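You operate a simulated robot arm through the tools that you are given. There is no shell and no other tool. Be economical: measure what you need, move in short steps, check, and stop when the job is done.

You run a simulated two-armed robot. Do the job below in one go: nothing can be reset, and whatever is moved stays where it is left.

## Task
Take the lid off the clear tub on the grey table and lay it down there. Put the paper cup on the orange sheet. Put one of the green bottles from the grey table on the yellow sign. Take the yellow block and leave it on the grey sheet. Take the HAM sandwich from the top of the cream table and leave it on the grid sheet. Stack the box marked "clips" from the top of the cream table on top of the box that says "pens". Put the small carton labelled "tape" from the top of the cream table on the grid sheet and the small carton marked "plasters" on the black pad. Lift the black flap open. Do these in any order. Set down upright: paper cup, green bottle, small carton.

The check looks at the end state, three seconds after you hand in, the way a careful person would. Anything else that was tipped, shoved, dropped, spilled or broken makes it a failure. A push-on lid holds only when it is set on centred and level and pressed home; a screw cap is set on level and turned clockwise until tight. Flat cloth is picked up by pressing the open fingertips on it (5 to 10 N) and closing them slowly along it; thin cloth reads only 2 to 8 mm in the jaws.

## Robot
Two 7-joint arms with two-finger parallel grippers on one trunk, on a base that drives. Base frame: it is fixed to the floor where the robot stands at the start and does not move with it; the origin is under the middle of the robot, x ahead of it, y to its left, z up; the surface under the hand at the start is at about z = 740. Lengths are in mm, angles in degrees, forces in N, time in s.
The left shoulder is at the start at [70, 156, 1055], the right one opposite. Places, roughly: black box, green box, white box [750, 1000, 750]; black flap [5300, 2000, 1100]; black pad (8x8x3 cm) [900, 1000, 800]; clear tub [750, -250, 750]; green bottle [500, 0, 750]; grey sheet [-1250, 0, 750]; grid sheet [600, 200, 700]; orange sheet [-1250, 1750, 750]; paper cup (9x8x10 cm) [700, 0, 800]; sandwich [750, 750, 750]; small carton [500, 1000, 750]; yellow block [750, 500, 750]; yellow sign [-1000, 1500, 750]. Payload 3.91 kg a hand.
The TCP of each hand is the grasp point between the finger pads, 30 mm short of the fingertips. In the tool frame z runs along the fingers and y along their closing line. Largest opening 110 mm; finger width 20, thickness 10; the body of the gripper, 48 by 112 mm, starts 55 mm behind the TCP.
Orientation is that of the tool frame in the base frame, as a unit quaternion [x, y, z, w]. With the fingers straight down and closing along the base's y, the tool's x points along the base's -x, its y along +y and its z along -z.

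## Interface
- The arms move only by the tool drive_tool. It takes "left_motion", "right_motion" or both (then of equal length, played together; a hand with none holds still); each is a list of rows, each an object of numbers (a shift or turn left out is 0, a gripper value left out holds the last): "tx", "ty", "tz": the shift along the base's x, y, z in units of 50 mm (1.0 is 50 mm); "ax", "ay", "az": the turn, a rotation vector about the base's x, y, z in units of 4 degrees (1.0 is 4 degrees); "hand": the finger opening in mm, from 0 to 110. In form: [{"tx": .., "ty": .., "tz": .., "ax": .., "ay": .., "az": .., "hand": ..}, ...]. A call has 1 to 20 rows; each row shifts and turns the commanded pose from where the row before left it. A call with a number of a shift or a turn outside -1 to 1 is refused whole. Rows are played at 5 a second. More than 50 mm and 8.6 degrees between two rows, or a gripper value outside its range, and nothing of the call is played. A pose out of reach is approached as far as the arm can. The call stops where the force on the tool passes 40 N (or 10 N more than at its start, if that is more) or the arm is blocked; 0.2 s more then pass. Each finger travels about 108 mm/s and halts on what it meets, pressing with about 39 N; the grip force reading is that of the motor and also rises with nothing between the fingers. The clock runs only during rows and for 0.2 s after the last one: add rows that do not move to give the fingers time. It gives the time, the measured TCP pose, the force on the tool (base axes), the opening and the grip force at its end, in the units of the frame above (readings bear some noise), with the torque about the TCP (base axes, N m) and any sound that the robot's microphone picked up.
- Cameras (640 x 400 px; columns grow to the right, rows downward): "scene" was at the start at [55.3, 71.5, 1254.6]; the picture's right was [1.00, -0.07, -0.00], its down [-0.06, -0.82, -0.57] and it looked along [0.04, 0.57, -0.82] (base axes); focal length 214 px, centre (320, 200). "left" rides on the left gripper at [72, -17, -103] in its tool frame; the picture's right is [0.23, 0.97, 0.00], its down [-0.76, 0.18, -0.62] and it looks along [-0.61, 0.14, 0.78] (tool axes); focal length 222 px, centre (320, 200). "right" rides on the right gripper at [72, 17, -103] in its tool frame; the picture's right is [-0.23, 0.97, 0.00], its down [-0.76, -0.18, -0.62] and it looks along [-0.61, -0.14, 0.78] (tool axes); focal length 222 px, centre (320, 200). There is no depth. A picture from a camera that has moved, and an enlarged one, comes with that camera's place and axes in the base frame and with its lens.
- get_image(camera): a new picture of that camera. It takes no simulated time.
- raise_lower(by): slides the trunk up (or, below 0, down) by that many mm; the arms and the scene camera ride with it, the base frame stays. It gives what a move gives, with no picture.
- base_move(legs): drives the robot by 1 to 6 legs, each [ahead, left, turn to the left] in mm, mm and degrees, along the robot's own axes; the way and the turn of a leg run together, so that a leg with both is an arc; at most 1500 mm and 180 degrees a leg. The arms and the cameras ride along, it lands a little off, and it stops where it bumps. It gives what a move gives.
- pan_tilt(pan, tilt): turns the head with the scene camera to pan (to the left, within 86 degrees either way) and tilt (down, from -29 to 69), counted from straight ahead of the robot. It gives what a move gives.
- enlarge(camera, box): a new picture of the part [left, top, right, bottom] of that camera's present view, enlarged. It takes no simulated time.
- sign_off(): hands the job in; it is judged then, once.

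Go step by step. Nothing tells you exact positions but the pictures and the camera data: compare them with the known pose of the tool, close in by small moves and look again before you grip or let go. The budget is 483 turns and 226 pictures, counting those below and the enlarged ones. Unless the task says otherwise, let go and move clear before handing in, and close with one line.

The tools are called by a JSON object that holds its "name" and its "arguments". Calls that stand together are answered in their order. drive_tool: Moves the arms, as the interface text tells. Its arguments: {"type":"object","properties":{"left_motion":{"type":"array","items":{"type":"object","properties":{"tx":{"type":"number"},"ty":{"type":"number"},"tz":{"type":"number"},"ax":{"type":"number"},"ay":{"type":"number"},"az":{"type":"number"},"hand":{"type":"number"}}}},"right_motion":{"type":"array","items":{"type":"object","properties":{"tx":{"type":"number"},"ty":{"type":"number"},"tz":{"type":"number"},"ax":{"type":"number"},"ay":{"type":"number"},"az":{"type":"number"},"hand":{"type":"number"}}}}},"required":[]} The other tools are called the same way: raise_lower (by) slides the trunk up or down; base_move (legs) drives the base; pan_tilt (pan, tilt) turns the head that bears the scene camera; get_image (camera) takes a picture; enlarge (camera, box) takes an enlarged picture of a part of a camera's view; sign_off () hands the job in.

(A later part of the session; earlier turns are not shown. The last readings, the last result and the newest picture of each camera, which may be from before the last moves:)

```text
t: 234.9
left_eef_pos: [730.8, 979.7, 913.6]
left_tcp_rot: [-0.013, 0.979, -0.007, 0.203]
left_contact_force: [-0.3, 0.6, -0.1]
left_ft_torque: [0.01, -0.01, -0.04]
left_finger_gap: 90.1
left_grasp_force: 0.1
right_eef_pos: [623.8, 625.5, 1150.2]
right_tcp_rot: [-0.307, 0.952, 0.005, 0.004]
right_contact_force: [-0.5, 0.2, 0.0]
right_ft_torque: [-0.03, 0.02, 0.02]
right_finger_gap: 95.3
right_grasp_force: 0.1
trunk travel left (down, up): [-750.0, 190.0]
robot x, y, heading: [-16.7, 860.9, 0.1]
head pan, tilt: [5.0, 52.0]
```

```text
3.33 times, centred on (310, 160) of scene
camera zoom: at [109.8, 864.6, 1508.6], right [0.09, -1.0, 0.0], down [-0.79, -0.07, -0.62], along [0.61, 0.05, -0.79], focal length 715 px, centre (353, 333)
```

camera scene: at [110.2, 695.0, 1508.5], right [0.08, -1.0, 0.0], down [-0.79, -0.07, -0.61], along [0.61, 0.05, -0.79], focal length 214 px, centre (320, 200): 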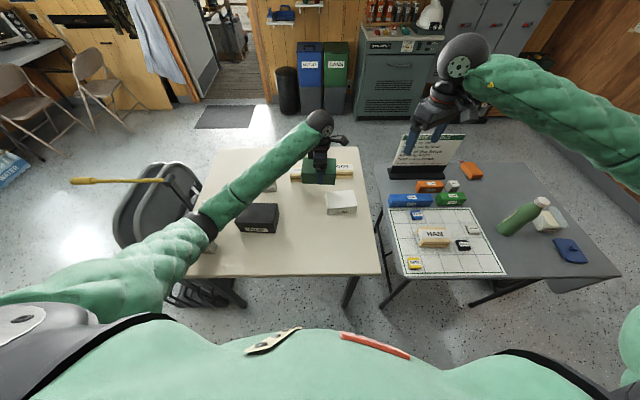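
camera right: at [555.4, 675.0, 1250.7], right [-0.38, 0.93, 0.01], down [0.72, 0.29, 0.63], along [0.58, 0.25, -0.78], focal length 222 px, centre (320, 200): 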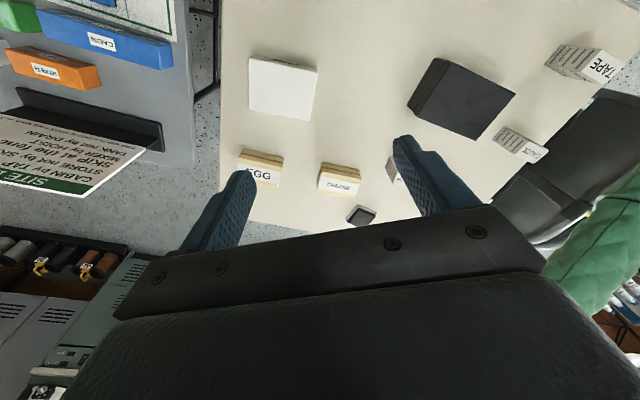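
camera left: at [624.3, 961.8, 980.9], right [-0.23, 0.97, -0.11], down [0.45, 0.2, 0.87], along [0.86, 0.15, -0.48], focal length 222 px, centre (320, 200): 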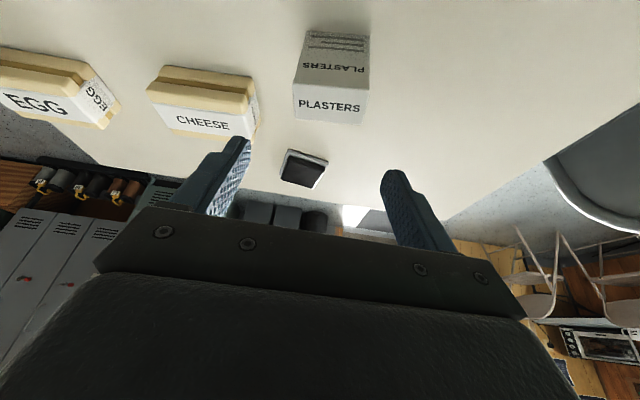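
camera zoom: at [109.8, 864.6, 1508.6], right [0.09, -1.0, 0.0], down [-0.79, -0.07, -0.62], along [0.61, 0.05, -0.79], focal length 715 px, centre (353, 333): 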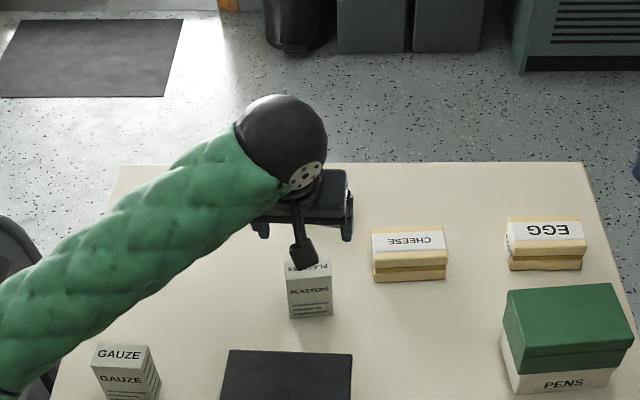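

{"name": "drive_tool", "arguments": {"left_motion": [{"tx": 0.1, "tz": -0.7}, {"tz": -0.7}, {"tz": -0.5}, {"tz": -0.3}, {}]}}

{"name": "get_image", "arguments": {"camera": "left"}}

{"name": "enlarge", "arguments": {"camera": "scene", "box": [240, 100, 380, 220]}}

```text
t: 236.1
left_eef_pos: [735.5, 980.0, 803.7]
left_tcp_rot: [-0.013, 0.979, -0.008, 0.202]
left_contact_force: [-0.2, -0.1, 0.2]
left_ft_torque: [-0.02, -0.01, 0.0]
left_finger_gap: 90.2
left_grasp_force: 0.2
right_eef_pos: [622.9, 624.9, 1150.3]
right_tcp_rot: [-0.305, 0.952, 0.005, 0.004]
right_contact_force: [-0.1, -0.4, 0.4]
right_ft_torque: [-0.02, -0.01, -0.01]
right_finger_gap: 94.8
right_grasp_force: 0.1
trunk travel left (down, up): [-750.0, 190.0]
robot x, y, heading: [-12.0, 858.6, -0.1]
head pan, tilt: [5.0, 52.0]
```

```text
81 pictures are left
camera left: at [629.3, 962.1, 871.2], right [-0.23, 0.97, -0.11], down [0.45, 0.2, 0.87], along [0.86, 0.15, -0.48], focal length 222 px, centre (320, 200)
```

left: 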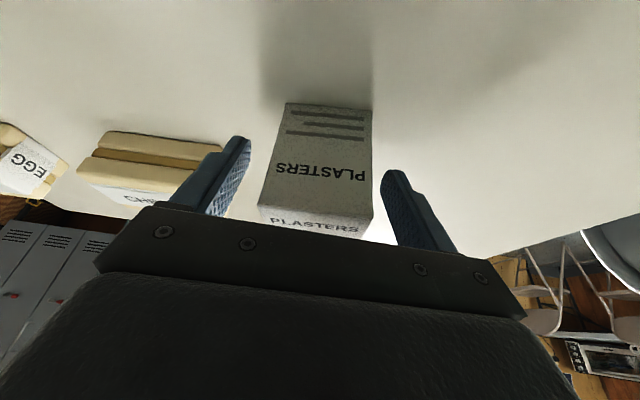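

```text
3.33 times, centred on (310, 160) of scene
camera zoom: at [110.1, 864.5, 1508.5], right [0.09, -1.0, 0.0], down [-0.79, -0.07, -0.62], along [0.61, 0.05, -0.79], focal length 715 px, centre (353, 333)
```

zoom: 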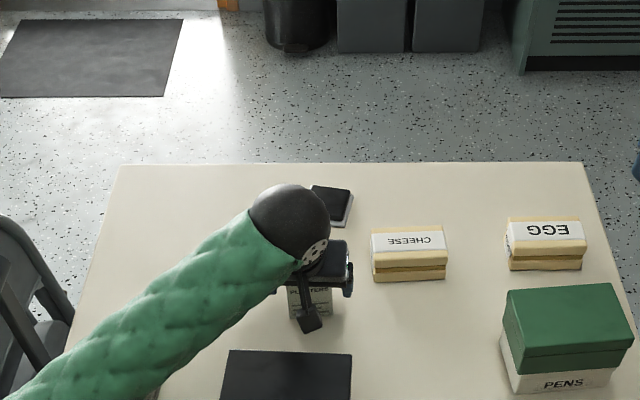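

{"name": "drive_tool", "arguments": {"left_motion": [{"tx": 0.15, "tz": -0.2}, {}, {"hand": 70}, {"hand": 55}, {"hand": 40}, {}]}}

{"name": "drive_tool", "arguments": {"left_motion": [{"tz": 0.3}, {"tz": 0.6}, {}]}}

{"name": "get_image", "arguments": {"camera": "left"}}

```text
t: 237.5
left_eef_pos: [743.4, 980.1, 793.6]
left_tcp_rot: [-0.013, 0.979, -0.007, 0.202]
left_contact_force: [0.8, -0.3, 2.5]
left_ft_torque: [0.06, -0.05, 0.02]
left_finger_gap: 61.1
left_grasp_force: 39.1
right_eef_pos: [625.5, 624.8, 1150.1]
right_tcp_rot: [-0.306, 0.952, 0.005, 0.004]
right_contact_force: [-0.1, 0.0, 0.6]
right_ft_torque: [-0.03, 0.01, -0.01]
right_finger_gap: 95.0
right_grasp_force: 0.1
trunk travel left (down, up): [-750.0, 190.0]
robot x, y, heading: [-14.3, 857.0, 0.2]
head pan, tilt: [5.0, 52.0]
```

```text
t: 238.3
left_eef_pos: [744.3, 980.5, 840.5]
left_tcp_rot: [-0.014, 0.979, -0.007, 0.202]
left_contact_force: [-0.2, -0.1, -0.1]
left_ft_torque: [0.02, -0.01, 0.01]
left_finger_gap: 61.4
left_grasp_force: 38.6
right_eef_pos: [624.7, 624.7, 1150.0]
right_tcp_rot: [-0.306, 0.952, 0.004, 0.004]
right_contact_force: [-0.3, 0.9, -0.1]
right_ft_torque: [0.01, 0.01, -0.01]
right_finger_gap: 95.0
right_grasp_force: 0.2
trunk travel left (down, up): [-750.0, 190.0]
robot x, y, heading: [-16.0, 861.8, -0.1]
head pan, tilt: [5.0, 52.0]
```

```text
79 pictures are left
camera left: at [637.7, 962.3, 906.4], right [-0.23, 0.97, -0.11], down [0.45, 0.2, 0.87], along [0.86, 0.15, -0.48], focal length 222 px, centre (320, 200)
```

left: 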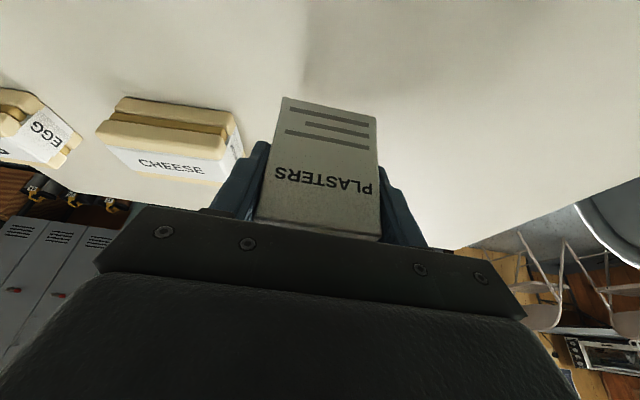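

Plasters held level. Move forward over the pad.

{"name": "drive_tool", "arguments": {"left_motion": [{"tz": 0.8}, {"tx": 0.8}, {"tx": 0.8}, {"tx": 0.8}, {"tx": 0.6}, {}]}}

{"name": "enlarge", "arguments": {"camera": "scene", "box": [270, 90, 370, 170]}}

{"name": "get_image", "arguments": {"camera": "left"}}

```text
t: 239.7
left_eef_pos: [894.0, 981.3, 879.8]
left_tcp_rot: [-0.013, 0.979, -0.007, 0.202]
left_contact_force: [0.0, -0.2, 0.6]
left_ft_torque: [0.04, -0.02, -0.01]
left_finger_gap: 61.5
left_grasp_force: 38.9
right_eef_pos: [623.4, 625.1, 1150.3]
right_tcp_rot: [-0.306, 0.952, 0.005, 0.004]
right_contact_force: [-0.1, 0.1, -0.6]
right_ft_torque: [0.03, 0.0, 0.02]
right_finger_gap: 94.8
right_grasp_force: 0.1
trunk travel left (down, up): [-750.0, 190.0]
robot x, y, heading: [-15.0, 858.8, 0.2]
head pan, tilt: [5.0, 52.0]
```

```text
5.00 times, centred on (320, 130) of scene
camera zoom: at [109.5, 864.8, 1508.6], right [0.09, -1.0, 0.0], down [-0.79, -0.07, -0.62], along [0.61, 0.05, -0.79], focal length 1072 px, centre (320, 550)
```

zoom: 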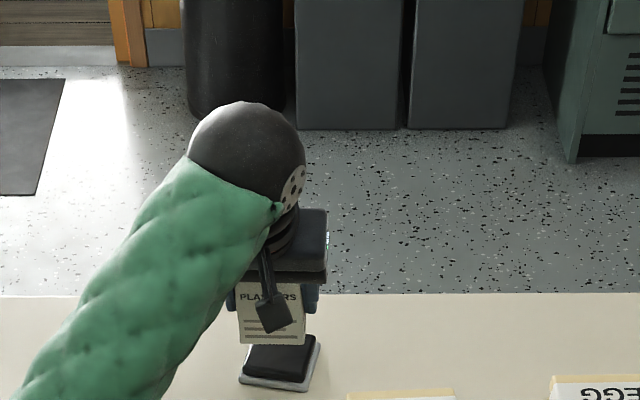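

```text
77 pictures are left
camera left: at [787.9, 962.6, 947.9], right [-0.23, 0.97, -0.11], down [0.45, 0.2, 0.87], along [0.86, 0.15, -0.48], focal length 222 px, centre (320, 200)
```

left: 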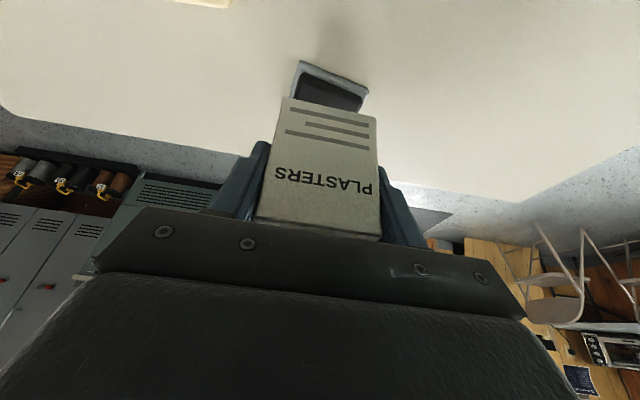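

Pad spans x 912…994, y 940…1019 → centre (953,981). Advance to it.

{"name": "drive_tool", "arguments": {"left_motion": [{"tx": 0.6, "ty": 0.05}, {"tx": 0.55}, {"tz": -0.4}, {}]}}

{"name": "enlarge", "arguments": {"camera": "scene", "box": [270, 90, 370, 170]}}

{"name": "get_image", "arguments": {"camera": "left"}}

```text
t: 240.7
left_eef_pos: [951.0, 982.2, 858.9]
left_tcp_rot: [-0.013, 0.979, -0.007, 0.202]
left_contact_force: [-0.3, 0.5, -1.0]
left_ft_torque: [0.02, -0.01, -0.05]
left_finger_gap: 61.2
left_grasp_force: 39.0
right_eef_pos: [625.5, 625.6, 1150.5]
right_tcp_rot: [-0.306, 0.952, 0.007, 0.004]
right_contact_force: [-0.2, -0.1, 0.0]
right_ft_torque: [0.0, 0.0, 0.02]
right_finger_gap: 94.8
right_grasp_force: 0.0
trunk travel left (down, up): [-750.0, 190.0]
robot x, y, heading: [-16.8, 860.2, 0.1]
head pan, tilt: [5.0, 52.0]
```

```text
5.00 times, centred on (320, 130) of scene
camera zoom: at [110.3, 864.2, 1508.5], right [0.09, -1.0, 0.0], down [-0.79, -0.07, -0.62], along [0.61, 0.05, -0.79], focal length 1072 px, centre (320, 550)
```

zoom: 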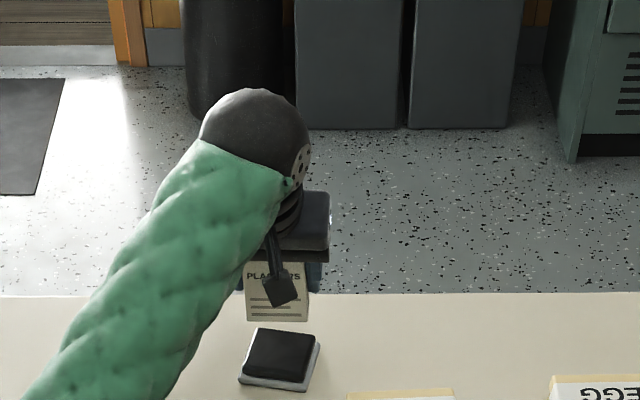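

```text
75 pictures are left
camera left: at [845.2, 964.3, 926.6], right [-0.23, 0.97, -0.11], down [0.45, 0.2, 0.87], along [0.86, 0.15, -0.48], focal length 222 px, centre (320, 200)
```

left: 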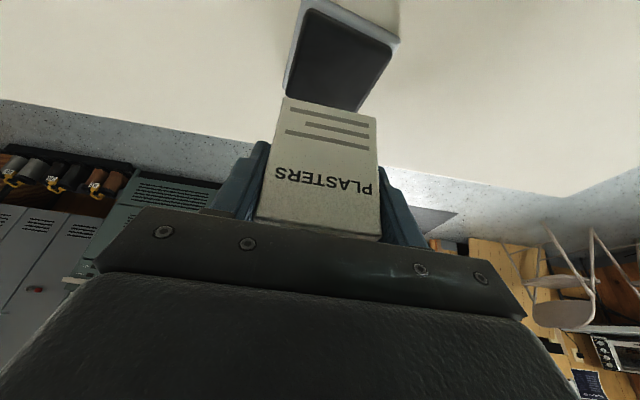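

Pad centre resolves to ≈(942,980). Move back 11 mm and lower.

{"name": "drive_tool", "arguments": {"left_motion": [{"tx": -0.22, "ty": -0.03, "tz": -0.2}, {"tz": -0.3}, {"tz": -0.1}, {"tz": -0.06}, {"tz": -0.06}, {}]}}

{"name": "enlarge", "arguments": {"camera": "scene", "box": [270, 90, 370, 170]}}

```text
t: 242.1
left_eef_pos: [939.2, 980.8, 823.4]
left_tcp_rot: [-0.013, 0.979, -0.008, 0.202]
left_contact_force: [0.0, 1.0, -0.1]
left_ft_torque: [-0.02, 0.01, 0.0]
left_finger_gap: 61.4
left_grasp_force: 39.1
right_eef_pos: [623.9, 624.0, 1150.5]
right_tcp_rot: [-0.306, 0.952, 0.005, 0.003]
right_contact_force: [-0.2, -0.1, -0.3]
right_ft_torque: [0.01, 0.0, -0.01]
right_finger_gap: 94.7
right_grasp_force: 0.0
trunk travel left (down, up): [-750.0, 190.0]
robot x, y, heading: [-17.2, 858.5, -0.1]
head pan, tilt: [5.0, 52.0]
```

```text
5.00 times, centred on (320, 130) of scene
camera zoom: at [110.2, 864.5, 1508.5], right [0.09, -1.0, 0.0], down [-0.79, -0.07, -0.62], along [0.61, 0.05, -0.79], focal length 1072 px, centre (320, 550)
```

zoom: 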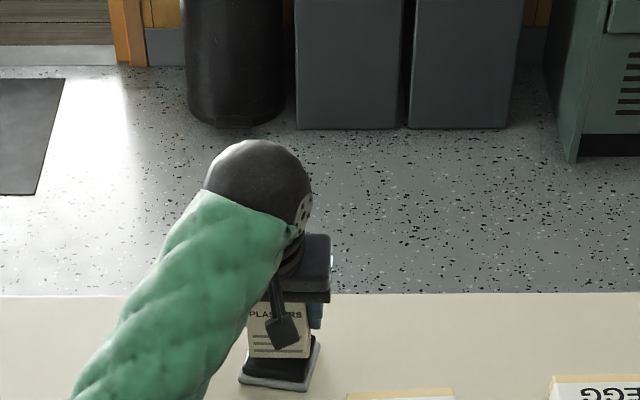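

{"name": "drive_tool", "arguments": {"left_motion": [{"tz": -0.05}, {"tz": -0.05}, {"tz": -0.05}, {"tz": -0.05}, {}]}}

```text
t: 243.3
left_eef_pos: [940.0, 979.0, 814.6]
left_tcp_rot: [-0.012, 0.979, -0.008, 0.204]
left_contact_force: [1.1, 0.1, 11.6]
left_ft_torque: [0.36, -0.21, -0.07]
left_finger_gap: 61.3
left_grasp_force: 39.3
right_eef_pos: [623.5, 625.2, 1150.8]
right_tcp_rot: [-0.305, 0.952, 0.005, 0.003]
right_contact_force: [0.1, 0.8, -0.6]
right_ft_torque: [0.0, -0.01, 0.02]
right_finger_gap: 94.9
right_grasp_force: 0.0
trunk travel left (down, up): [-750.0, 190.0]
robot x, y, heading: [-14.0, 859.8, 0.3]
head pan, tilt: [5.0, 52.0]
```

Contact; release and retreat along the tool axis.

{"name": "drive_tool", "arguments": {"left_motion": [{"hand": 70}, {"hand": 85}, {}, {"tx": -0.2, "tz": 0.46}, {"tx": -0.4, "tz": 0.9}, {"tx": -0.4, "tz": 0.9}, {"tx": -0.4, "tz": 0.9}, {}]}}

{"name": "enlarge", "arguments": {"camera": "scene", "box": [240, 80, 400, 200]}}

{"name": "get_image", "arguments": {"camera": "left"}}

```text
t: 245.1
left_eef_pos: [870.0, 978.6, 972.7]
left_tcp_rot: [-0.013, 0.979, -0.008, 0.202]
left_contact_force: [0.7, -0.7, -0.2]
left_ft_torque: [-0.02, 0.03, -0.02]
left_finger_gap: 84.9
left_grasp_force: 0.1
right_eef_pos: [625.8, 624.2, 1149.2]
right_tcp_rot: [-0.305, 0.952, 0.005, 0.003]
right_contact_force: [-0.2, 0.6, 0.5]
right_ft_torque: [0.0, 0.01, 0.02]
right_finger_gap: 95.1
right_grasp_force: 0.1
trunk travel left (down, up): [-750.0, 190.0]
robot x, y, heading: [-17.7, 858.7, -0.2]
head pan, tilt: [5.0, 52.0]
```

```text
3.33 times, centred on (320, 140) of scene
camera zoom: at [110.9, 864.5, 1508.4], right [0.09, -1.0, 0.0], down [-0.79, -0.07, -0.61], along [0.61, 0.05, -0.79], focal length 715 px, centre (320, 400)
```

zoom: 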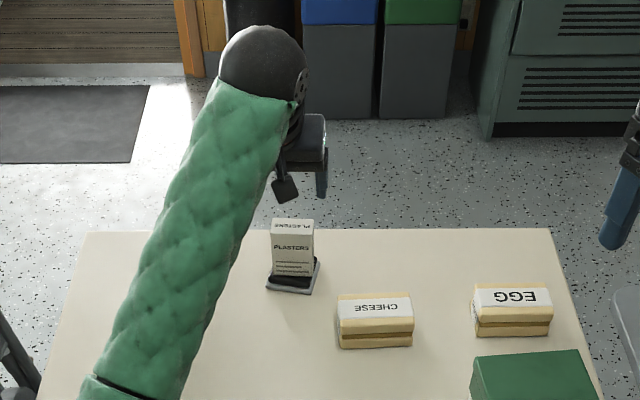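

```text
72 pictures are left
camera left: at [763.8, 961.3, 1038.9], right [-0.23, 0.97, -0.11], down [0.45, 0.2, 0.87], along [0.86, 0.15, -0.48], focal length 222 px, centre (320, 200)
```

left: 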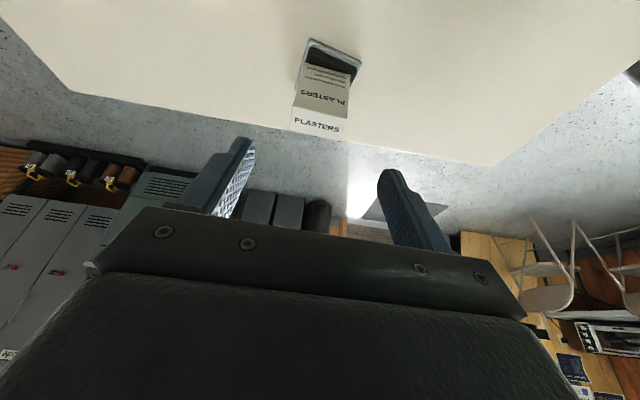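

Plasters stands upright on the pad. Now the tape carton: untilt and move the left hand over it (~(420,1148)).

{"name": "drive_tool", "arguments": {"left_motion": [{"tz": 0.6, "ay": 1}, {"tz": 0.3, "ay": 1}, {"ay": 1, "tx": -0.8}, {"ay": 1, "tx": -0.8, "ty": 0.3}, {"ay": 1, "tx": -0.8, "ty": 0.3}, {"ay": 0.85, "tx": -0.8, "ty": 0.3}, {"tx": -0.8, "ty": 0.3}, {"tx": -0.8, "ty": 0.3}, {"tx": -0.8, "ty": 0.4}, {"tx": -0.8, "ty": 0.5}, {"tx": -0.8, "ty": 0.5}, {"tx": -0.8, "ty": 0.5}, {}]}}

{"name": "get_image", "arguments": {"camera": "left"}}

{"name": "pan_tilt", "arguments": {"pan": 20, "tilt": 60}}

{"name": "get_image", "arguments": {"camera": "scene"}}

```text
t: 247.9
left_eef_pos: [472.2, 1149.1, 1016.6]
left_tcp_rot: [-0.015, 1.0, -0.004, -0.001]
left_contact_force: [0.7, -0.3, -0.5]
left_ft_torque: [0.01, 0.03, 0.01]
left_finger_gap: 85.0
left_grasp_force: 0.0
right_eef_pos: [624.5, 624.8, 1148.9]
right_tcp_rot: [-0.305, 0.952, 0.006, 0.004]
right_contact_force: [0.5, -0.6, -0.4]
right_ft_torque: [0.02, 0.01, 0.0]
right_finger_gap: 95.1
right_grasp_force: 0.0
trunk travel left (down, up): [-750.0, 190.0]
robot x, y, heading: [-12.3, 856.8, 0.1]
head pan, tilt: [5.0, 52.0]
```

```text
71 pictures are left
camera left: at [400.4, 1130.5, 1120.5], right [-0.25, 0.97, -0.01], down [0.76, 0.2, 0.62], along [0.6, 0.15, -0.78], focal length 222 px, centre (320, 200)
```

left: 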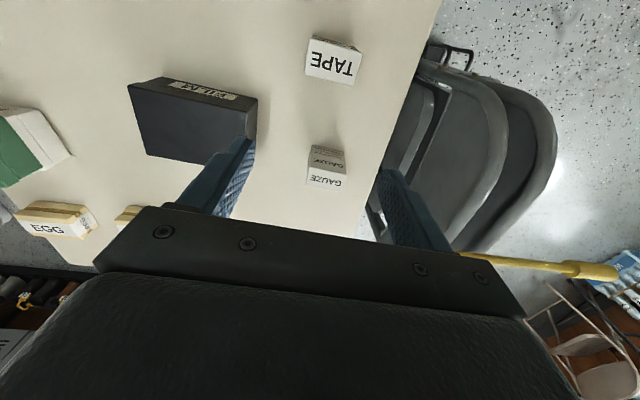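

```text
t: 248.7
left_eef_pos: [471.1, 1149.3, 1017.5]
left_tcp_rot: [-0.015, 1.0, -0.004, 0.0]
left_contact_force: [0.1, 1.1, 0.3]
left_ft_torque: [0.01, 0.04, 0.02]
left_finger_gap: 85.1
left_grasp_force: 0.0
right_eef_pos: [623.8, 624.9, 1150.3]
right_tcp_rot: [-0.305, 0.952, 0.006, 0.003]
right_contact_force: [0.2, -0.2, 0.4]
right_ft_torque: [-0.01, -0.02, -0.01]
right_finger_gap: 95.0
right_grasp_force: 0.0
trunk travel left (down, up): [-750.0, 190.0]
robot x, y, heading: [-14.3, 857.3, 0.2]
head pan, tilt: [20.0, 60.0]
```

```text
70 pictures are left
camera scene: at [97.4, 881.1, 1498.7], right [0.34, -0.94, 0.0], down [-0.81, -0.3, -0.5], along [0.47, 0.17, -0.87], focal length 214 px, centre (320, 200)
```

scene: 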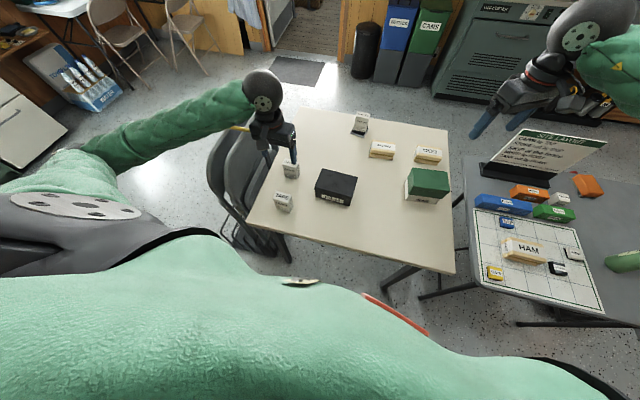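

Tape carton at ≈(428,1149), wide side along y. Move over and descend.

{"name": "drive_tool", "arguments": {"left_motion": [{"tx": -0.86, "tz": -0.4}, {"tz": -0.9}, {"tz": -0.9}, {"tz": -0.3}, {}]}}

{"name": "get_image", "arguments": {"camera": "left"}}

```text
t: 249.9
left_eef_pos: [426.4, 1150.4, 891.9]
left_tcp_rot: [-0.014, 1.0, -0.005, -0.001]
left_contact_force: [-0.9, -0.2, -0.1]
left_ft_torque: [-0.02, 0.02, 0.02]
left_finger_gap: 85.2
left_grasp_force: 0.1
right_eef_pos: [623.1, 625.2, 1150.2]
right_tcp_rot: [-0.306, 0.952, 0.005, 0.004]
right_contact_force: [0.3, 0.9, -0.1]
right_ft_torque: [-0.01, 0.01, -0.01]
right_finger_gap: 94.9
right_grasp_force: 0.1
trunk travel left (down, up): [-750.0, 190.0]
robot x, y, heading: [-14.2, 860.7, 0.1]
head pan, tilt: [20.0, 60.0]
```

```text
69 pictures are left
camera left: at [355.7, 1131.9, 995.8], right [-0.25, 0.97, -0.01], down [0.76, 0.2, 0.62], along [0.6, 0.15, -0.78], focal length 222 px, centre (320, 200)
```

left: 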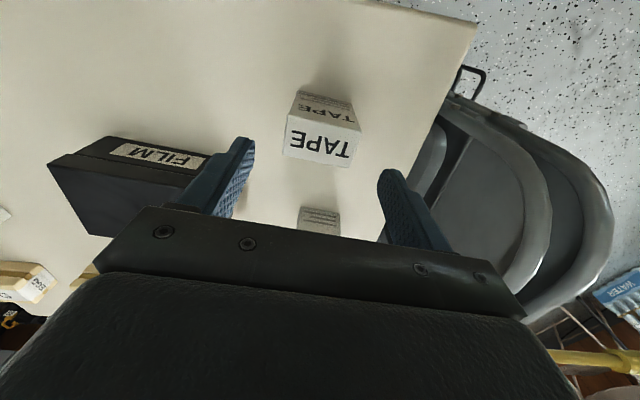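

{"name": "drive_tool", "arguments": {"left_motion": [{"tx": 0.07, "az": 0.8, "tz": -0.7}, {"az": 0.7, "tz": -0.7}, {"tz": -0.5}, {"tz": -0.15}, {}]}}

{"name": "get_image", "arguments": {"camera": "left"}}

```text
t: 251.1
left_eef_pos: [430.4, 1151.1, 790.9]
left_tcp_rot: [-0.066, 0.998, -0.005, -0.001]
left_contact_force: [-0.6, 0.2, -0.3]
left_ft_torque: [0.01, 0.02, -0.01]
left_finger_gap: 85.0
left_grasp_force: 0.1
right_eef_pos: [624.2, 624.6, 1150.3]
right_tcp_rot: [-0.306, 0.952, 0.006, 0.004]
right_contact_force: [0.9, -0.5, 0.4]
right_ft_torque: [0.06, -0.01, 0.01]
right_finger_gap: 94.9
right_grasp_force: 0.1
trunk travel left (down, up): [-750.0, 190.0]
robot x, y, heading: [-10.8, 857.2, -0.1]
head pan, tilt: [20.0, 60.0]
```

```text
68 pictures are left
camera left: at [361.6, 1125.0, 894.6], right [-0.35, 0.94, -0.01], down [0.73, 0.28, 0.62], along [0.58, 0.21, -0.78], focal length 222 px, centre (320, 200)
```

left: 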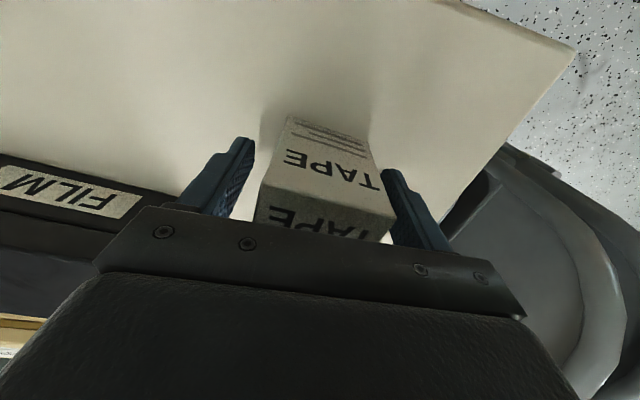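

{"name": "drive_tool", "arguments": {"left_motion": [{"ty": 0.1, "az": 0.5}, {}, {"hand": 70}, {"hand": 55}, {"hand": 40}, {}]}}

{"name": "drive_tool", "arguments": {"left_motion": [{"tz": 0.3}, {"tz": 0.7}, {"tz": 1}, {"tz": 0.8}, {}]}}

{"name": "get_image", "arguments": {"camera": "left"}}

```text
t: 252.5
left_eef_pos: [429.8, 1155.8, 790.3]
left_tcp_rot: [-0.084, 0.996, -0.004, 0.0]
left_contact_force: [-0.3, 0.6, 0.3]
left_ft_torque: [-0.02, 0.01, 0.02]
left_finger_gap: 63.7
left_grasp_force: 38.4
right_eef_pos: [623.3, 625.1, 1149.3]
right_tcp_rot: [-0.306, 0.952, 0.005, 0.005]
right_contact_force: [-1.1, 0.4, -0.2]
right_ft_torque: [0.03, 0.02, 0.03]
right_finger_gap: 94.8
right_grasp_force: 0.1
trunk travel left (down, up): [-750.0, 190.0]
robot x, y, heading: [-13.2, 860.5, 0.3]
head pan, tilt: [20.0, 60.0]
```

```text
t: 253.7
left_eef_pos: [428.0, 1154.7, 928.1]
left_tcp_rot: [-0.084, 0.996, -0.004, -0.001]
left_contact_force: [-0.4, -0.4, -0.3]
left_ft_torque: [0.02, 0.01, -0.02]
left_finger_gap: 63.2
left_grasp_force: 39.0
right_eef_pos: [623.5, 624.9, 1150.4]
right_tcp_rot: [-0.307, 0.952, 0.005, 0.004]
right_contact_force: [1.0, -1.2, 0.2]
right_ft_torque: [0.02, 0.01, 0.0]
right_finger_gap: 95.0
right_grasp_force: 0.0
trunk travel left (down, up): [-750.0, 190.0]
robot x, y, heading: [-17.6, 855.2, 0.0]
head pan, tilt: [20.0, 60.0]
```

```text
67 pictures are left
camera left: at [362.1, 1127.0, 1031.6], right [-0.39, 0.92, -0.01], down [0.72, 0.31, 0.62], along [0.58, 0.23, -0.78], focal length 222 px, centre (320, 200)
```

left: 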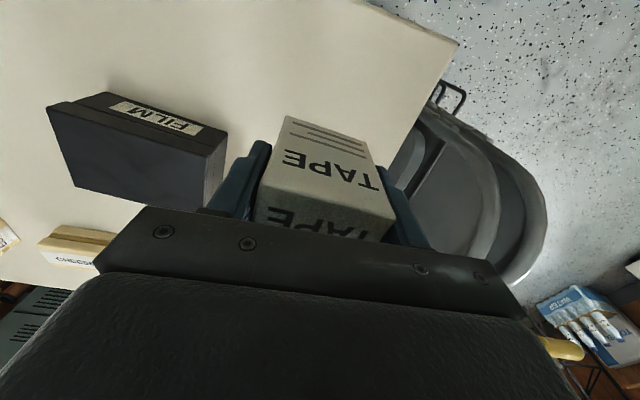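

Tape held. Raise, drive to the grey table and place it on the free lower row of the grid (~(447,255)).

{"name": "drive_tool", "arguments": {"left_motion": [{"tz": 0.9}, {"tz": 0.6}, {}]}}

{"name": "base_move", "arguments": {"legs": [[-70, 0, 0], [0, -780, 0]]}}

{"name": "pan_tilt", "arguments": {"pan": 15, "tilt": 60}}

{"name": "get_image", "arguments": {"camera": "scene"}}

{"name": "get_image", "arguments": {"camera": "left"}}

```text
t: 254.5
left_eef_pos: [430.0, 1154.5, 1002.7]
left_tcp_rot: [-0.084, 0.996, -0.004, -0.002]
left_contact_force: [0.9, 1.0, 0.3]
left_ft_torque: [-0.02, 0.0, 0.02]
left_finger_gap: 63.3
left_grasp_force: 38.7
right_eef_pos: [624.9, 625.7, 1150.2]
right_tcp_rot: [-0.307, 0.952, 0.005, 0.004]
right_contact_force: [-0.4, 0.4, 0.4]
right_ft_torque: [-0.01, 0.0, 0.0]
right_finger_gap: 95.1
right_grasp_force: 0.1
trunk travel left (down, up): [-750.0, 190.0]
robot x, y, heading: [-15.1, 855.7, -0.1]
head pan, tilt: [20.0, 60.0]
```

```text
t: 259.3
left_eef_pos: [360.9, 362.8, 1003.2]
left_tcp_rot: [-0.082, 0.997, -0.004, -0.002]
left_contact_force: [-0.3, 0.2, -0.1]
left_ft_torque: [0.02, -0.01, 0.0]
left_finger_gap: 62.9
left_grasp_force: 39.0
right_eef_pos: [552.4, -167.2, 1150.4]
right_tcp_rot: [-0.304, 0.953, 0.005, 0.004]
right_contact_force: [-0.3, 0.1, -0.1]
right_ft_torque: [0.01, 0.01, 0.0]
right_finger_gap: 95.0
right_grasp_force: 0.1
trunk travel left (down, up): [-750.0, 190.0]
robot x, y, heading: [-86.3, 73.1, -0.3]
head pan, tilt: [20.0, 60.0]
```

```text
t: 260.0
left_eef_pos: [361.6, 364.2, 1003.5]
left_tcp_rot: [-0.082, 0.997, -0.005, -0.001]
left_contact_force: [0.8, -0.4, -1.0]
left_ft_torque: [0.02, 0.02, -0.01]
left_finger_gap: 62.6
left_grasp_force: 39.4
right_eef_pos: [552.9, -166.3, 1150.8]
right_tcp_rot: [-0.304, 0.953, 0.005, 0.004]
right_contact_force: [0.0, -0.4, -0.2]
right_ft_torque: [0.0, 0.02, 0.05]
right_finger_gap: 94.9
right_grasp_force: 0.0
trunk travel left (down, up): [-750.0, 190.0]
robot x, y, heading: [-85.2, 70.9, -0.1]
head pan, tilt: [15.0, 60.0]
```

```text
66 pictures are left
camera scene: at [29.4, 85.7, 1498.6], right [0.26, -0.97, 0.0], down [-0.84, -0.22, -0.5], along [0.48, 0.13, -0.87], focal length 214 px, centre (320, 200)
```

scene: 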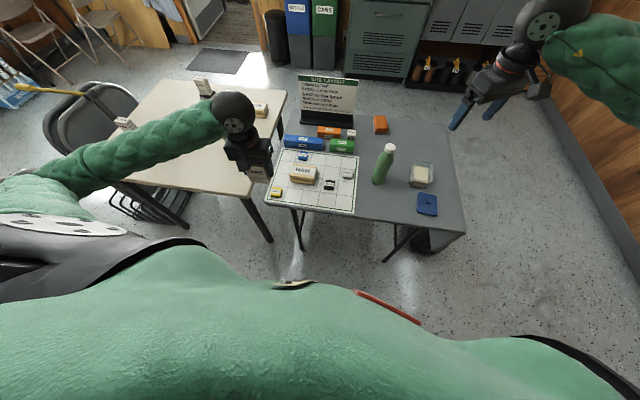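

```text
65 pictures are left
camera left: at [293.9, 335.6, 1107.0], right [-0.38, 0.92, -0.01], down [0.72, 0.3, 0.62], along [0.57, 0.23, -0.79], focal length 222 px, centre (320, 200)
```

left: 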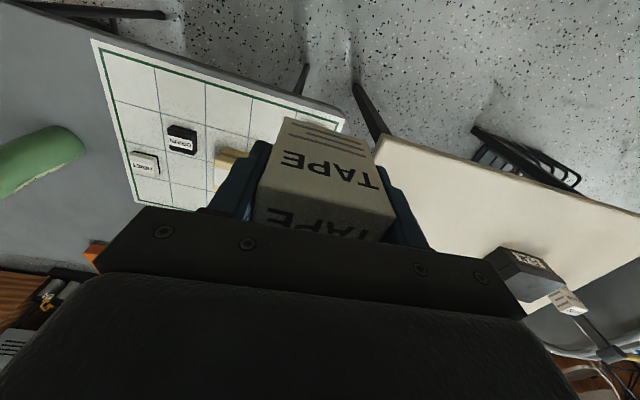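

{"name": "drive_tool", "arguments": {"left_motion": [{"tx": 0.6, "ty": -0.76}, {"tx": 0.6, "ty": -0.76}, {"tx": 0.58, "ty": -0.76}, {"tz": -0.9}, {"tz": -0.9}, {}]}}

{"name": "get_image", "arguments": {"camera": "left"}}

{"name": "enlarge", "arguments": {"camera": "scene", "box": [250, 110, 390, 240]}}

```text
t: 261.4
left_eef_pos: [452.0, 248.6, 914.4]
left_tcp_rot: [-0.082, 0.997, -0.005, -0.002]
left_contact_force: [-0.5, -0.4, -0.2]
left_ft_torque: [-0.01, 0.02, 0.01]
left_finger_gap: 62.5
left_grasp_force: 39.2
right_eef_pos: [552.8, -168.8, 1149.1]
right_tcp_rot: [-0.304, 0.953, 0.005, 0.004]
right_contact_force: [0.1, -0.3, -1.0]
right_ft_torque: [0.01, 0.02, 0.02]
right_finger_gap: 94.8
right_grasp_force: 0.1
trunk travel left (down, up): [-750.0, 190.0]
robot x, y, heading: [-89.7, 71.1, -0.0]
head pan, tilt: [15.0, 60.0]
```

```text
64 pictures are left
camera left: at [384.7, 222.2, 1017.6], right [-0.38, 0.92, -0.01], down [0.72, 0.3, 0.62], along [0.57, 0.23, -0.79], focal length 222 px, centre (320, 200)
```

left: 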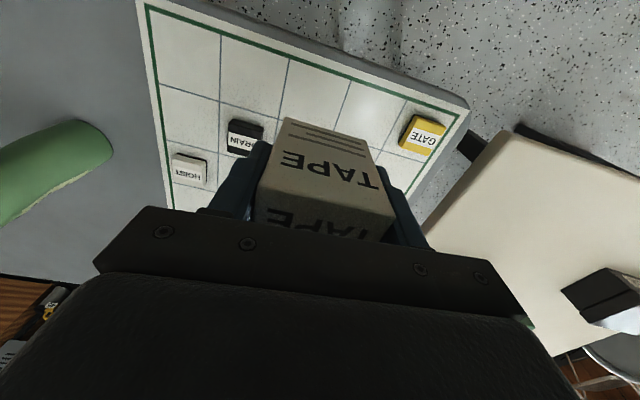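

```text
3.08 times, centred on (320, 175) of scene
camera zoom: at [29.8, 85.6, 1498.6], right [0.25, -0.97, 0.0], down [-0.84, -0.22, -0.5], along [0.48, 0.13, -0.87], focal length 660 px, centre (320, 277)
```

zoom: 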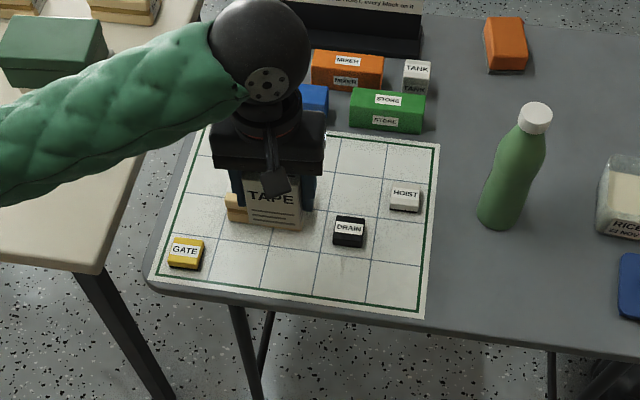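

{"name": "drive_tool", "arguments": {"left_motion": [{"tz": -0.9}, {"tz": -0.9}, {"tz": -0.4}, {"tz": -0.1}, {"tz": -0.06}, {"tz": -0.06}, {}]}}

{"name": "enlarge", "arguments": {"camera": "scene", "box": [250, 110, 390, 240]}}

```text
t: 263.0
left_eef_pos: [450.9, 249.1, 791.5]
left_tcp_rot: [-0.083, 0.997, -0.005, -0.001]
left_contact_force: [0.6, -0.1, -1.2]
left_ft_torque: [0.0, 0.04, 0.0]
left_finger_gap: 62.1
left_grasp_force: 39.1
right_eef_pos: [552.5, -167.2, 1150.3]
right_tcp_rot: [-0.305, 0.952, 0.005, 0.004]
right_contact_force: [0.6, -0.1, -0.5]
right_ft_torque: [-0.03, 0.0, 0.03]
right_finger_gap: 94.9
right_grasp_force: 0.1
trunk travel left (down, up): [-750.0, 190.0]
robot x, y, heading: [-82.4, 69.1, -0.2]
head pan, tilt: [15.0, 60.0]
```

```text
3.08 times, centred on (320, 175) of scene
camera zoom: at [29.4, 86.0, 1498.6], right [0.25, -0.97, 0.0], down [-0.84, -0.22, -0.5], along [0.48, 0.13, -0.87], focal length 660 px, centre (320, 277)
```

zoom: 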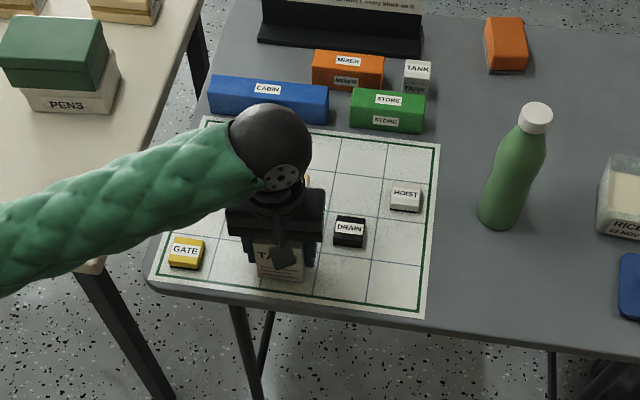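

{"name": "drive_tool", "arguments": {"left_motion": [{"tz": -0.05}, {"tz": -0.05}, {"tz": -0.05}, {}]}}

```text
t: 263.9
left_eef_pos: [452.0, 248.4, 787.4]
left_tcp_rot: [-0.082, 0.997, -0.007, 0.002]
left_contact_force: [-5.4, 0.0, 23.9]
left_ft_torque: [0.61, 0.54, 0.11]
left_finger_gap: 61.6
left_grasp_force: 38.8
right_eef_pos: [552.5, -166.7, 1149.5]
right_tcp_rot: [-0.303, 0.953, 0.006, 0.005]
right_contact_force: [-0.3, -0.1, 0.4]
right_ft_torque: [-0.01, 0.01, 0.03]
right_finger_gap: 95.2
right_grasp_force: 0.1
trunk travel left (down, up): [-750.0, 190.0]
robot x, y, heading: [-83.3, 73.1, -0.3]
head pan, tilt: [15.0, 60.0]
stopped in row 4 (left hand): the force on the tool passed its limit at 40 N (the readings are from after the stop); the commanded pose is now the measured one
```

{"name": "drive_tool", "arguments": {"left_motion": [{"tz": 0.04}, {}, {"hand": 72}, {"hand": 85}, {}, {"tz": 0.5}, {"tz": 0.9}, {"tz": 0.9}, {"tz": 0.9}, {"tz": 0.9}]}}

{"name": "enlarge", "arguments": {"camera": "scene", "box": [250, 110, 390, 240]}}

{"name": "get_image", "arguments": {"camera": "left"}}

```text
t: 266.1
left_eef_pos: [452.2, 250.5, 994.6]
left_tcp_rot: [-0.082, 0.997, -0.005, 0.0]
left_contact_force: [-0.7, 0.7, -0.6]
left_ft_torque: [0.04, 0.02, 0.01]
left_finger_gap: 84.8
left_grasp_force: 0.1
right_eef_pos: [553.0, -167.8, 1150.5]
right_tcp_rot: [-0.305, 0.952, 0.004, 0.003]
right_contact_force: [0.5, -0.6, 0.2]
right_ft_torque: [-0.02, 0.01, 0.02]
right_finger_gap: 94.6
right_grasp_force: 0.1
trunk travel left (down, up): [-750.0, 190.0]
robot x, y, heading: [-88.0, 68.9, -0.1]
head pan, tilt: [15.0, 60.0]
```

```text
3.08 times, centred on (320, 175) of scene
camera zoom: at [29.6, 85.4, 1498.4], right [0.26, -0.97, 0.0], down [-0.84, -0.22, -0.5], along [0.48, 0.13, -0.87], focal length 660 px, centre (320, 277)
```

zoom: 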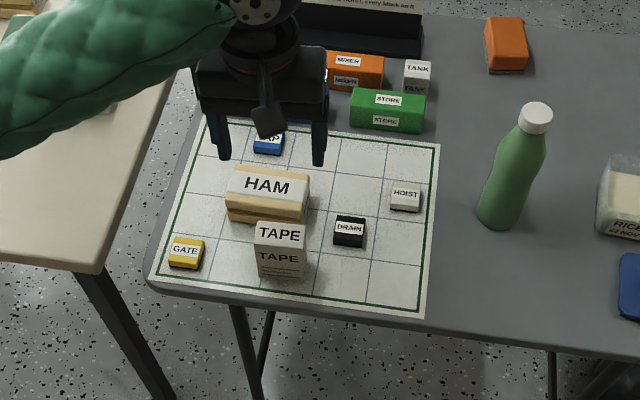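

```text
60 pictures are left
camera left: at [383.2, 222.0, 1097.8], right [-0.38, 0.92, -0.01], down [0.72, 0.31, 0.62], along [0.58, 0.23, -0.78], focal length 222 px, centre (320, 200)
```

left: 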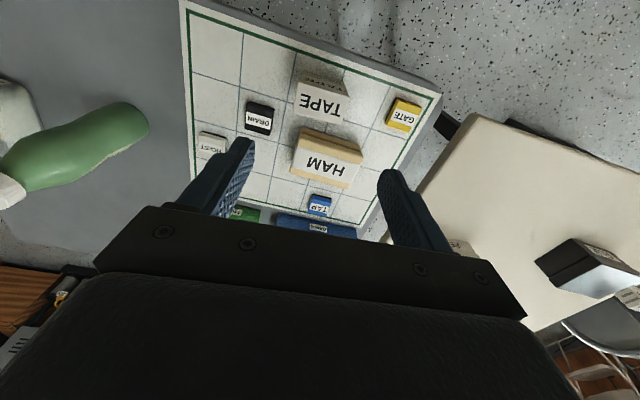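

Tape stands on the grid; only the flap remains. Raise the hands and drive around the right end of the grey table.

{"name": "drive_tool", "arguments": {"left_motion": [{"tz": 1}, {"tz": 1}, {"tz": 1}, {}], "right_motion": [{"tx": -0.6}, {"tx": -0.6}, {"tx": -0.4}, {}]}}

{"name": "base_move", "arguments": {"legs": [[-120, 0, 0], [0, -960, 0]]}}

{"name": "pan_tilt", "arguments": {"pan": 15, "tilt": 25}}

{"name": "get_image", "arguments": {"camera": "scene"}}

```text
t: 267.1
left_eef_pos: [452.5, 247.5, 1141.0]
left_tcp_rot: [-0.082, 0.997, -0.005, 0.001]
left_contact_force: [-0.3, -0.3, -0.4]
left_ft_torque: [0.01, 0.0, -0.01]
left_finger_gap: 85.0
left_grasp_force: 0.0
right_eef_pos: [471.8, -166.1, 1151.2]
right_tcp_rot: [-0.304, 0.953, 0.004, 0.003]
right_contact_force: [-0.1, -0.1, 0.0]
right_ft_torque: [-0.04, 0.01, -0.02]
right_finger_gap: 94.9
right_grasp_force: 0.0
trunk travel left (down, up): [-750.0, 190.0]
robot x, y, heading: [-82.1, 67.1, -0.3]
head pan, tilt: [15.0, 60.0]
```

```text
t: 272.9
left_eef_pos: [320.1, -713.1, 1140.7]
left_tcp_rot: [-0.069, 0.998, -0.005, 0.0]
left_contact_force: [-0.4, -0.4, -0.6]
left_ft_torque: [0.02, 0.02, 0.0]
left_finger_gap: 85.3
left_grasp_force: 0.0
right_eef_pos: [329.2, -1126.2, 1151.8]
right_tcp_rot: [-0.292, 0.957, 0.005, 0.004]
right_contact_force: [0.0, 0.7, 0.0]
right_ft_torque: [-0.01, -0.01, -0.01]
right_finger_gap: 95.1
right_grasp_force: 0.0
trunk travel left (down, up): [-750.0, 190.0]
robot x, y, heading: [-221.8, -874.0, -1.6]
head pan, tilt: [15.0, 60.0]
```

```text
t: 273.9
left_eef_pos: [320.8, -711.0, 1140.5]
left_tcp_rot: [-0.069, 0.998, -0.006, 0.0]
left_contact_force: [-0.5, -0.6, -0.3]
left_ft_torque: [-0.03, 0.02, -0.01]
left_finger_gap: 85.0
left_grasp_force: 0.1
right_eef_pos: [329.4, -1125.3, 1152.0]
right_tcp_rot: [-0.291, 0.957, 0.005, 0.005]
right_contact_force: [-0.4, 0.9, -0.2]
right_ft_torque: [0.01, -0.02, 0.02]
right_finger_gap: 95.1
right_grasp_force: 0.1
trunk travel left (down, up): [-750.0, 190.0]
robot x, y, heading: [-219.7, -875.6, -2.0]
head pan, tilt: [15.0, 25.0]
```

```text
59 pictures are left
camera scene: at [-82.3, -855.4, 1548.6], right [0.23, -0.97, 0.0], down [-0.41, -0.1, -0.91], along [0.88, 0.21, -0.42], focal length 214 px, centre (320, 200)
```

scene: 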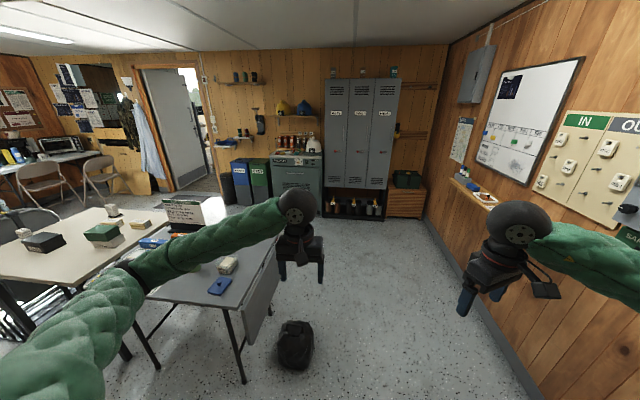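

A backpack sits at ~(690,-510); the wall is at y≈-1940. Drive along y≈-1050, then up between tables and the far wall at x≈1650.

{"name": "base_move", "arguments": {"legs": [[0, -180, 1.9], [1400, 0, 0], [460, 0, 0]]}}

{"name": "base_move", "arguments": {"legs": [[0, 1400, 0]]}}

{"name": "pan_tilt", "arguments": {"pan": 50, "tilt": 25}}

{"name": "get_image", "arguments": {"camera": "scene"}}

```text
t: 278.8
left_eef_pos: [959.7, -868.3, 1142.9]
left_tcp_rot: [-0.07, 0.997, -0.012, 0.002]
left_contact_force: [1.2, -0.3, -0.4]
left_ft_torque: [0.01, 0.07, 0.01]
left_finger_gap: 85.2
left_grasp_force: 0.1
right_eef_pos: [971.6, -1286.2, 1155.1]
right_tcp_rot: [-0.291, 0.957, -0.002, 0.001]
right_contact_force: [0.3, 0.3, -0.3]
right_ft_torque: [0.01, 0.03, -0.01]
right_finger_gap: 94.8
right_grasp_force: 0.0
trunk travel left (down, up): [-750.0, 190.0]
robot x, y, heading: [420.6, -1045.8, -1.9]
head pan, tilt: [15.0, 25.0]
stopped in leg 2: the robot was blocked; the commanded pose is now the measured one
```

```text
t: 279.6
left_eef_pos: [957.1, -866.0, 1143.9]
left_tcp_rot: [-0.074, 0.997, -0.008, 0.004]
left_contact_force: [1.0, -1.0, -1.8]
left_ft_torque: [-0.01, 0.01, 0.0]
left_finger_gap: 84.8
left_grasp_force: 0.1
right_eef_pos: [970.4, -1283.0, 1154.5]
right_tcp_rot: [-0.291, 0.957, 0.001, 0.002]
right_contact_force: [-0.2, -0.1, -0.3]
right_ft_torque: [-0.05, 0.0, -0.01]
right_finger_gap: 94.9
right_grasp_force: 0.1
trunk travel left (down, up): [-750.0, 190.0]
robot x, y, heading: [420.3, -1041.5, -1.1]
head pan, tilt: [15.0, 25.0]
stopped in leg 1: the robot was blocked; the commanded pose is now the measured one
```

```text
t: 280.6
left_eef_pos: [957.0, -866.1, 1144.4]
left_tcp_rot: [-0.073, 0.997, -0.009, 0.005]
left_contact_force: [-0.3, -0.1, 0.2]
left_ft_torque: [-0.01, 0.0, 0.04]
left_finger_gap: 85.2
left_grasp_force: 0.1
right_eef_pos: [968.4, -1284.7, 1153.9]
right_tcp_rot: [-0.292, 0.956, -0.001, 0.002]
right_contact_force: [0.0, 1.1, -0.4]
right_ft_torque: [0.01, 0.04, 0.02]
right_finger_gap: 94.9
right_grasp_force: 0.1
trunk travel left (down, up): [-750.0, 190.0]
robot x, y, heading: [425.3, -1042.6, -1.4]
head pan, tilt: [50.0, 25.0]
```

```text
58 pictures are left
camera scene: at [524.1, -960.2, 1548.5], right [0.75, -0.66, 0.01], down [-0.27, -0.33, -0.9], along [0.6, 0.68, -0.43], focal length 214 px, centre (320, 200)
```

scene: 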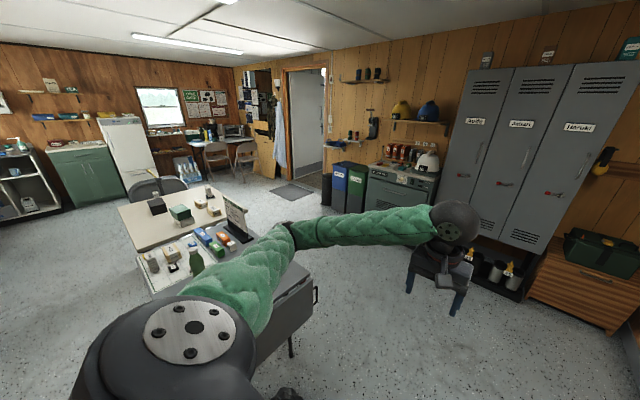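

Blocked – probably by the backpack. Look down.

{"name": "pan_tilt", "arguments": {"pan": 45, "tilt": 68}}

{"name": "get_image", "arguments": {"camera": "scene"}}

{"name": "pan_tilt", "arguments": {"pan": -45, "tilt": 60}}

{"name": "get_image", "arguments": {"camera": "scene"}}

```text
t: 281.7
left_eef_pos: [957.4, -865.4, 1144.4]
left_tcp_rot: [-0.074, 0.997, -0.008, 0.005]
left_contact_force: [-0.1, 0.1, -0.1]
left_ft_torque: [0.0, 0.01, 0.01]
left_finger_gap: 84.7
left_grasp_force: 0.0
right_eef_pos: [968.1, -1284.4, 1153.8]
right_tcp_rot: [-0.292, 0.956, 0.0, 0.003]
right_contact_force: [0.2, -0.7, -0.6]
right_ft_torque: [0.02, 0.04, -0.03]
right_finger_gap: 95.0
right_grasp_force: 0.1
trunk travel left (down, up): [-750.0, 190.0]
robot x, y, heading: [425.6, -1041.5, -1.2]
head pan, tilt: [45.0, 68.0]
```

```text
57 pictures are left
camera scene: at [504.7, -990.8, 1490.0], right [0.69, -0.72, 0.01], down [-0.67, -0.64, -0.37], along [0.28, 0.25, -0.93], focal length 214 px, centre (320, 200)
```

scene: 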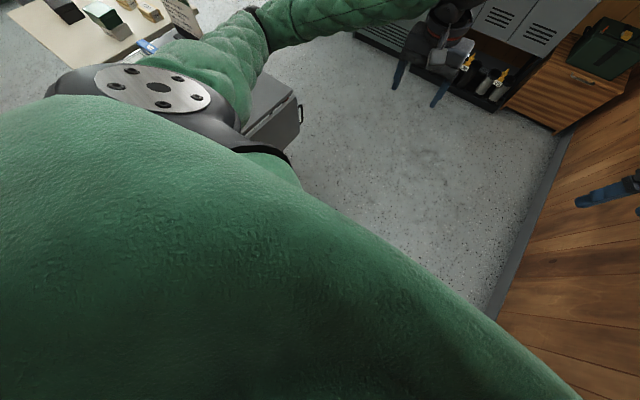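

```text
t: 283.4
left_eef_pos: [957.8, -867.3, 1144.0]
left_tcp_rot: [-0.074, 0.997, -0.009, 0.004]
left_contact_force: [-0.5, 0.7, 0.5]
left_ft_torque: [-0.01, -0.02, 0.01]
left_finger_gap: 85.0
left_grasp_force: 0.1
right_eef_pos: [968.4, -1284.2, 1154.2]
right_tcp_rot: [-0.292, 0.956, -0.001, 0.003]
right_contact_force: [0.2, 0.5, -0.2]
right_ft_torque: [0.02, 0.0, -0.03]
right_finger_gap: 95.1
right_grasp_force: 0.0
trunk travel left (down, up): [-750.0, 190.0]
robot x, y, heading: [420.9, -1042.5, -1.5]
head pan, tilt: [-45.0, 60.0]
```

```text
56 pictures are left
camera scene: at [509.6, -1078.2, 1499.6], right [-0.72, -0.69, 0.0], down [-0.6, 0.62, -0.51], along [0.35, -0.37, -0.86], focal length 214 px, centre (320, 200)
```

scene: 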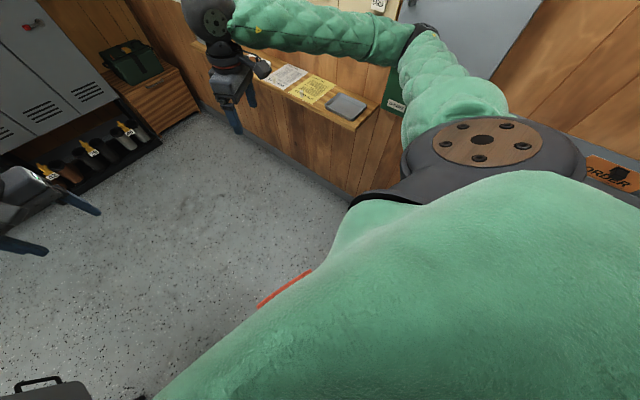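

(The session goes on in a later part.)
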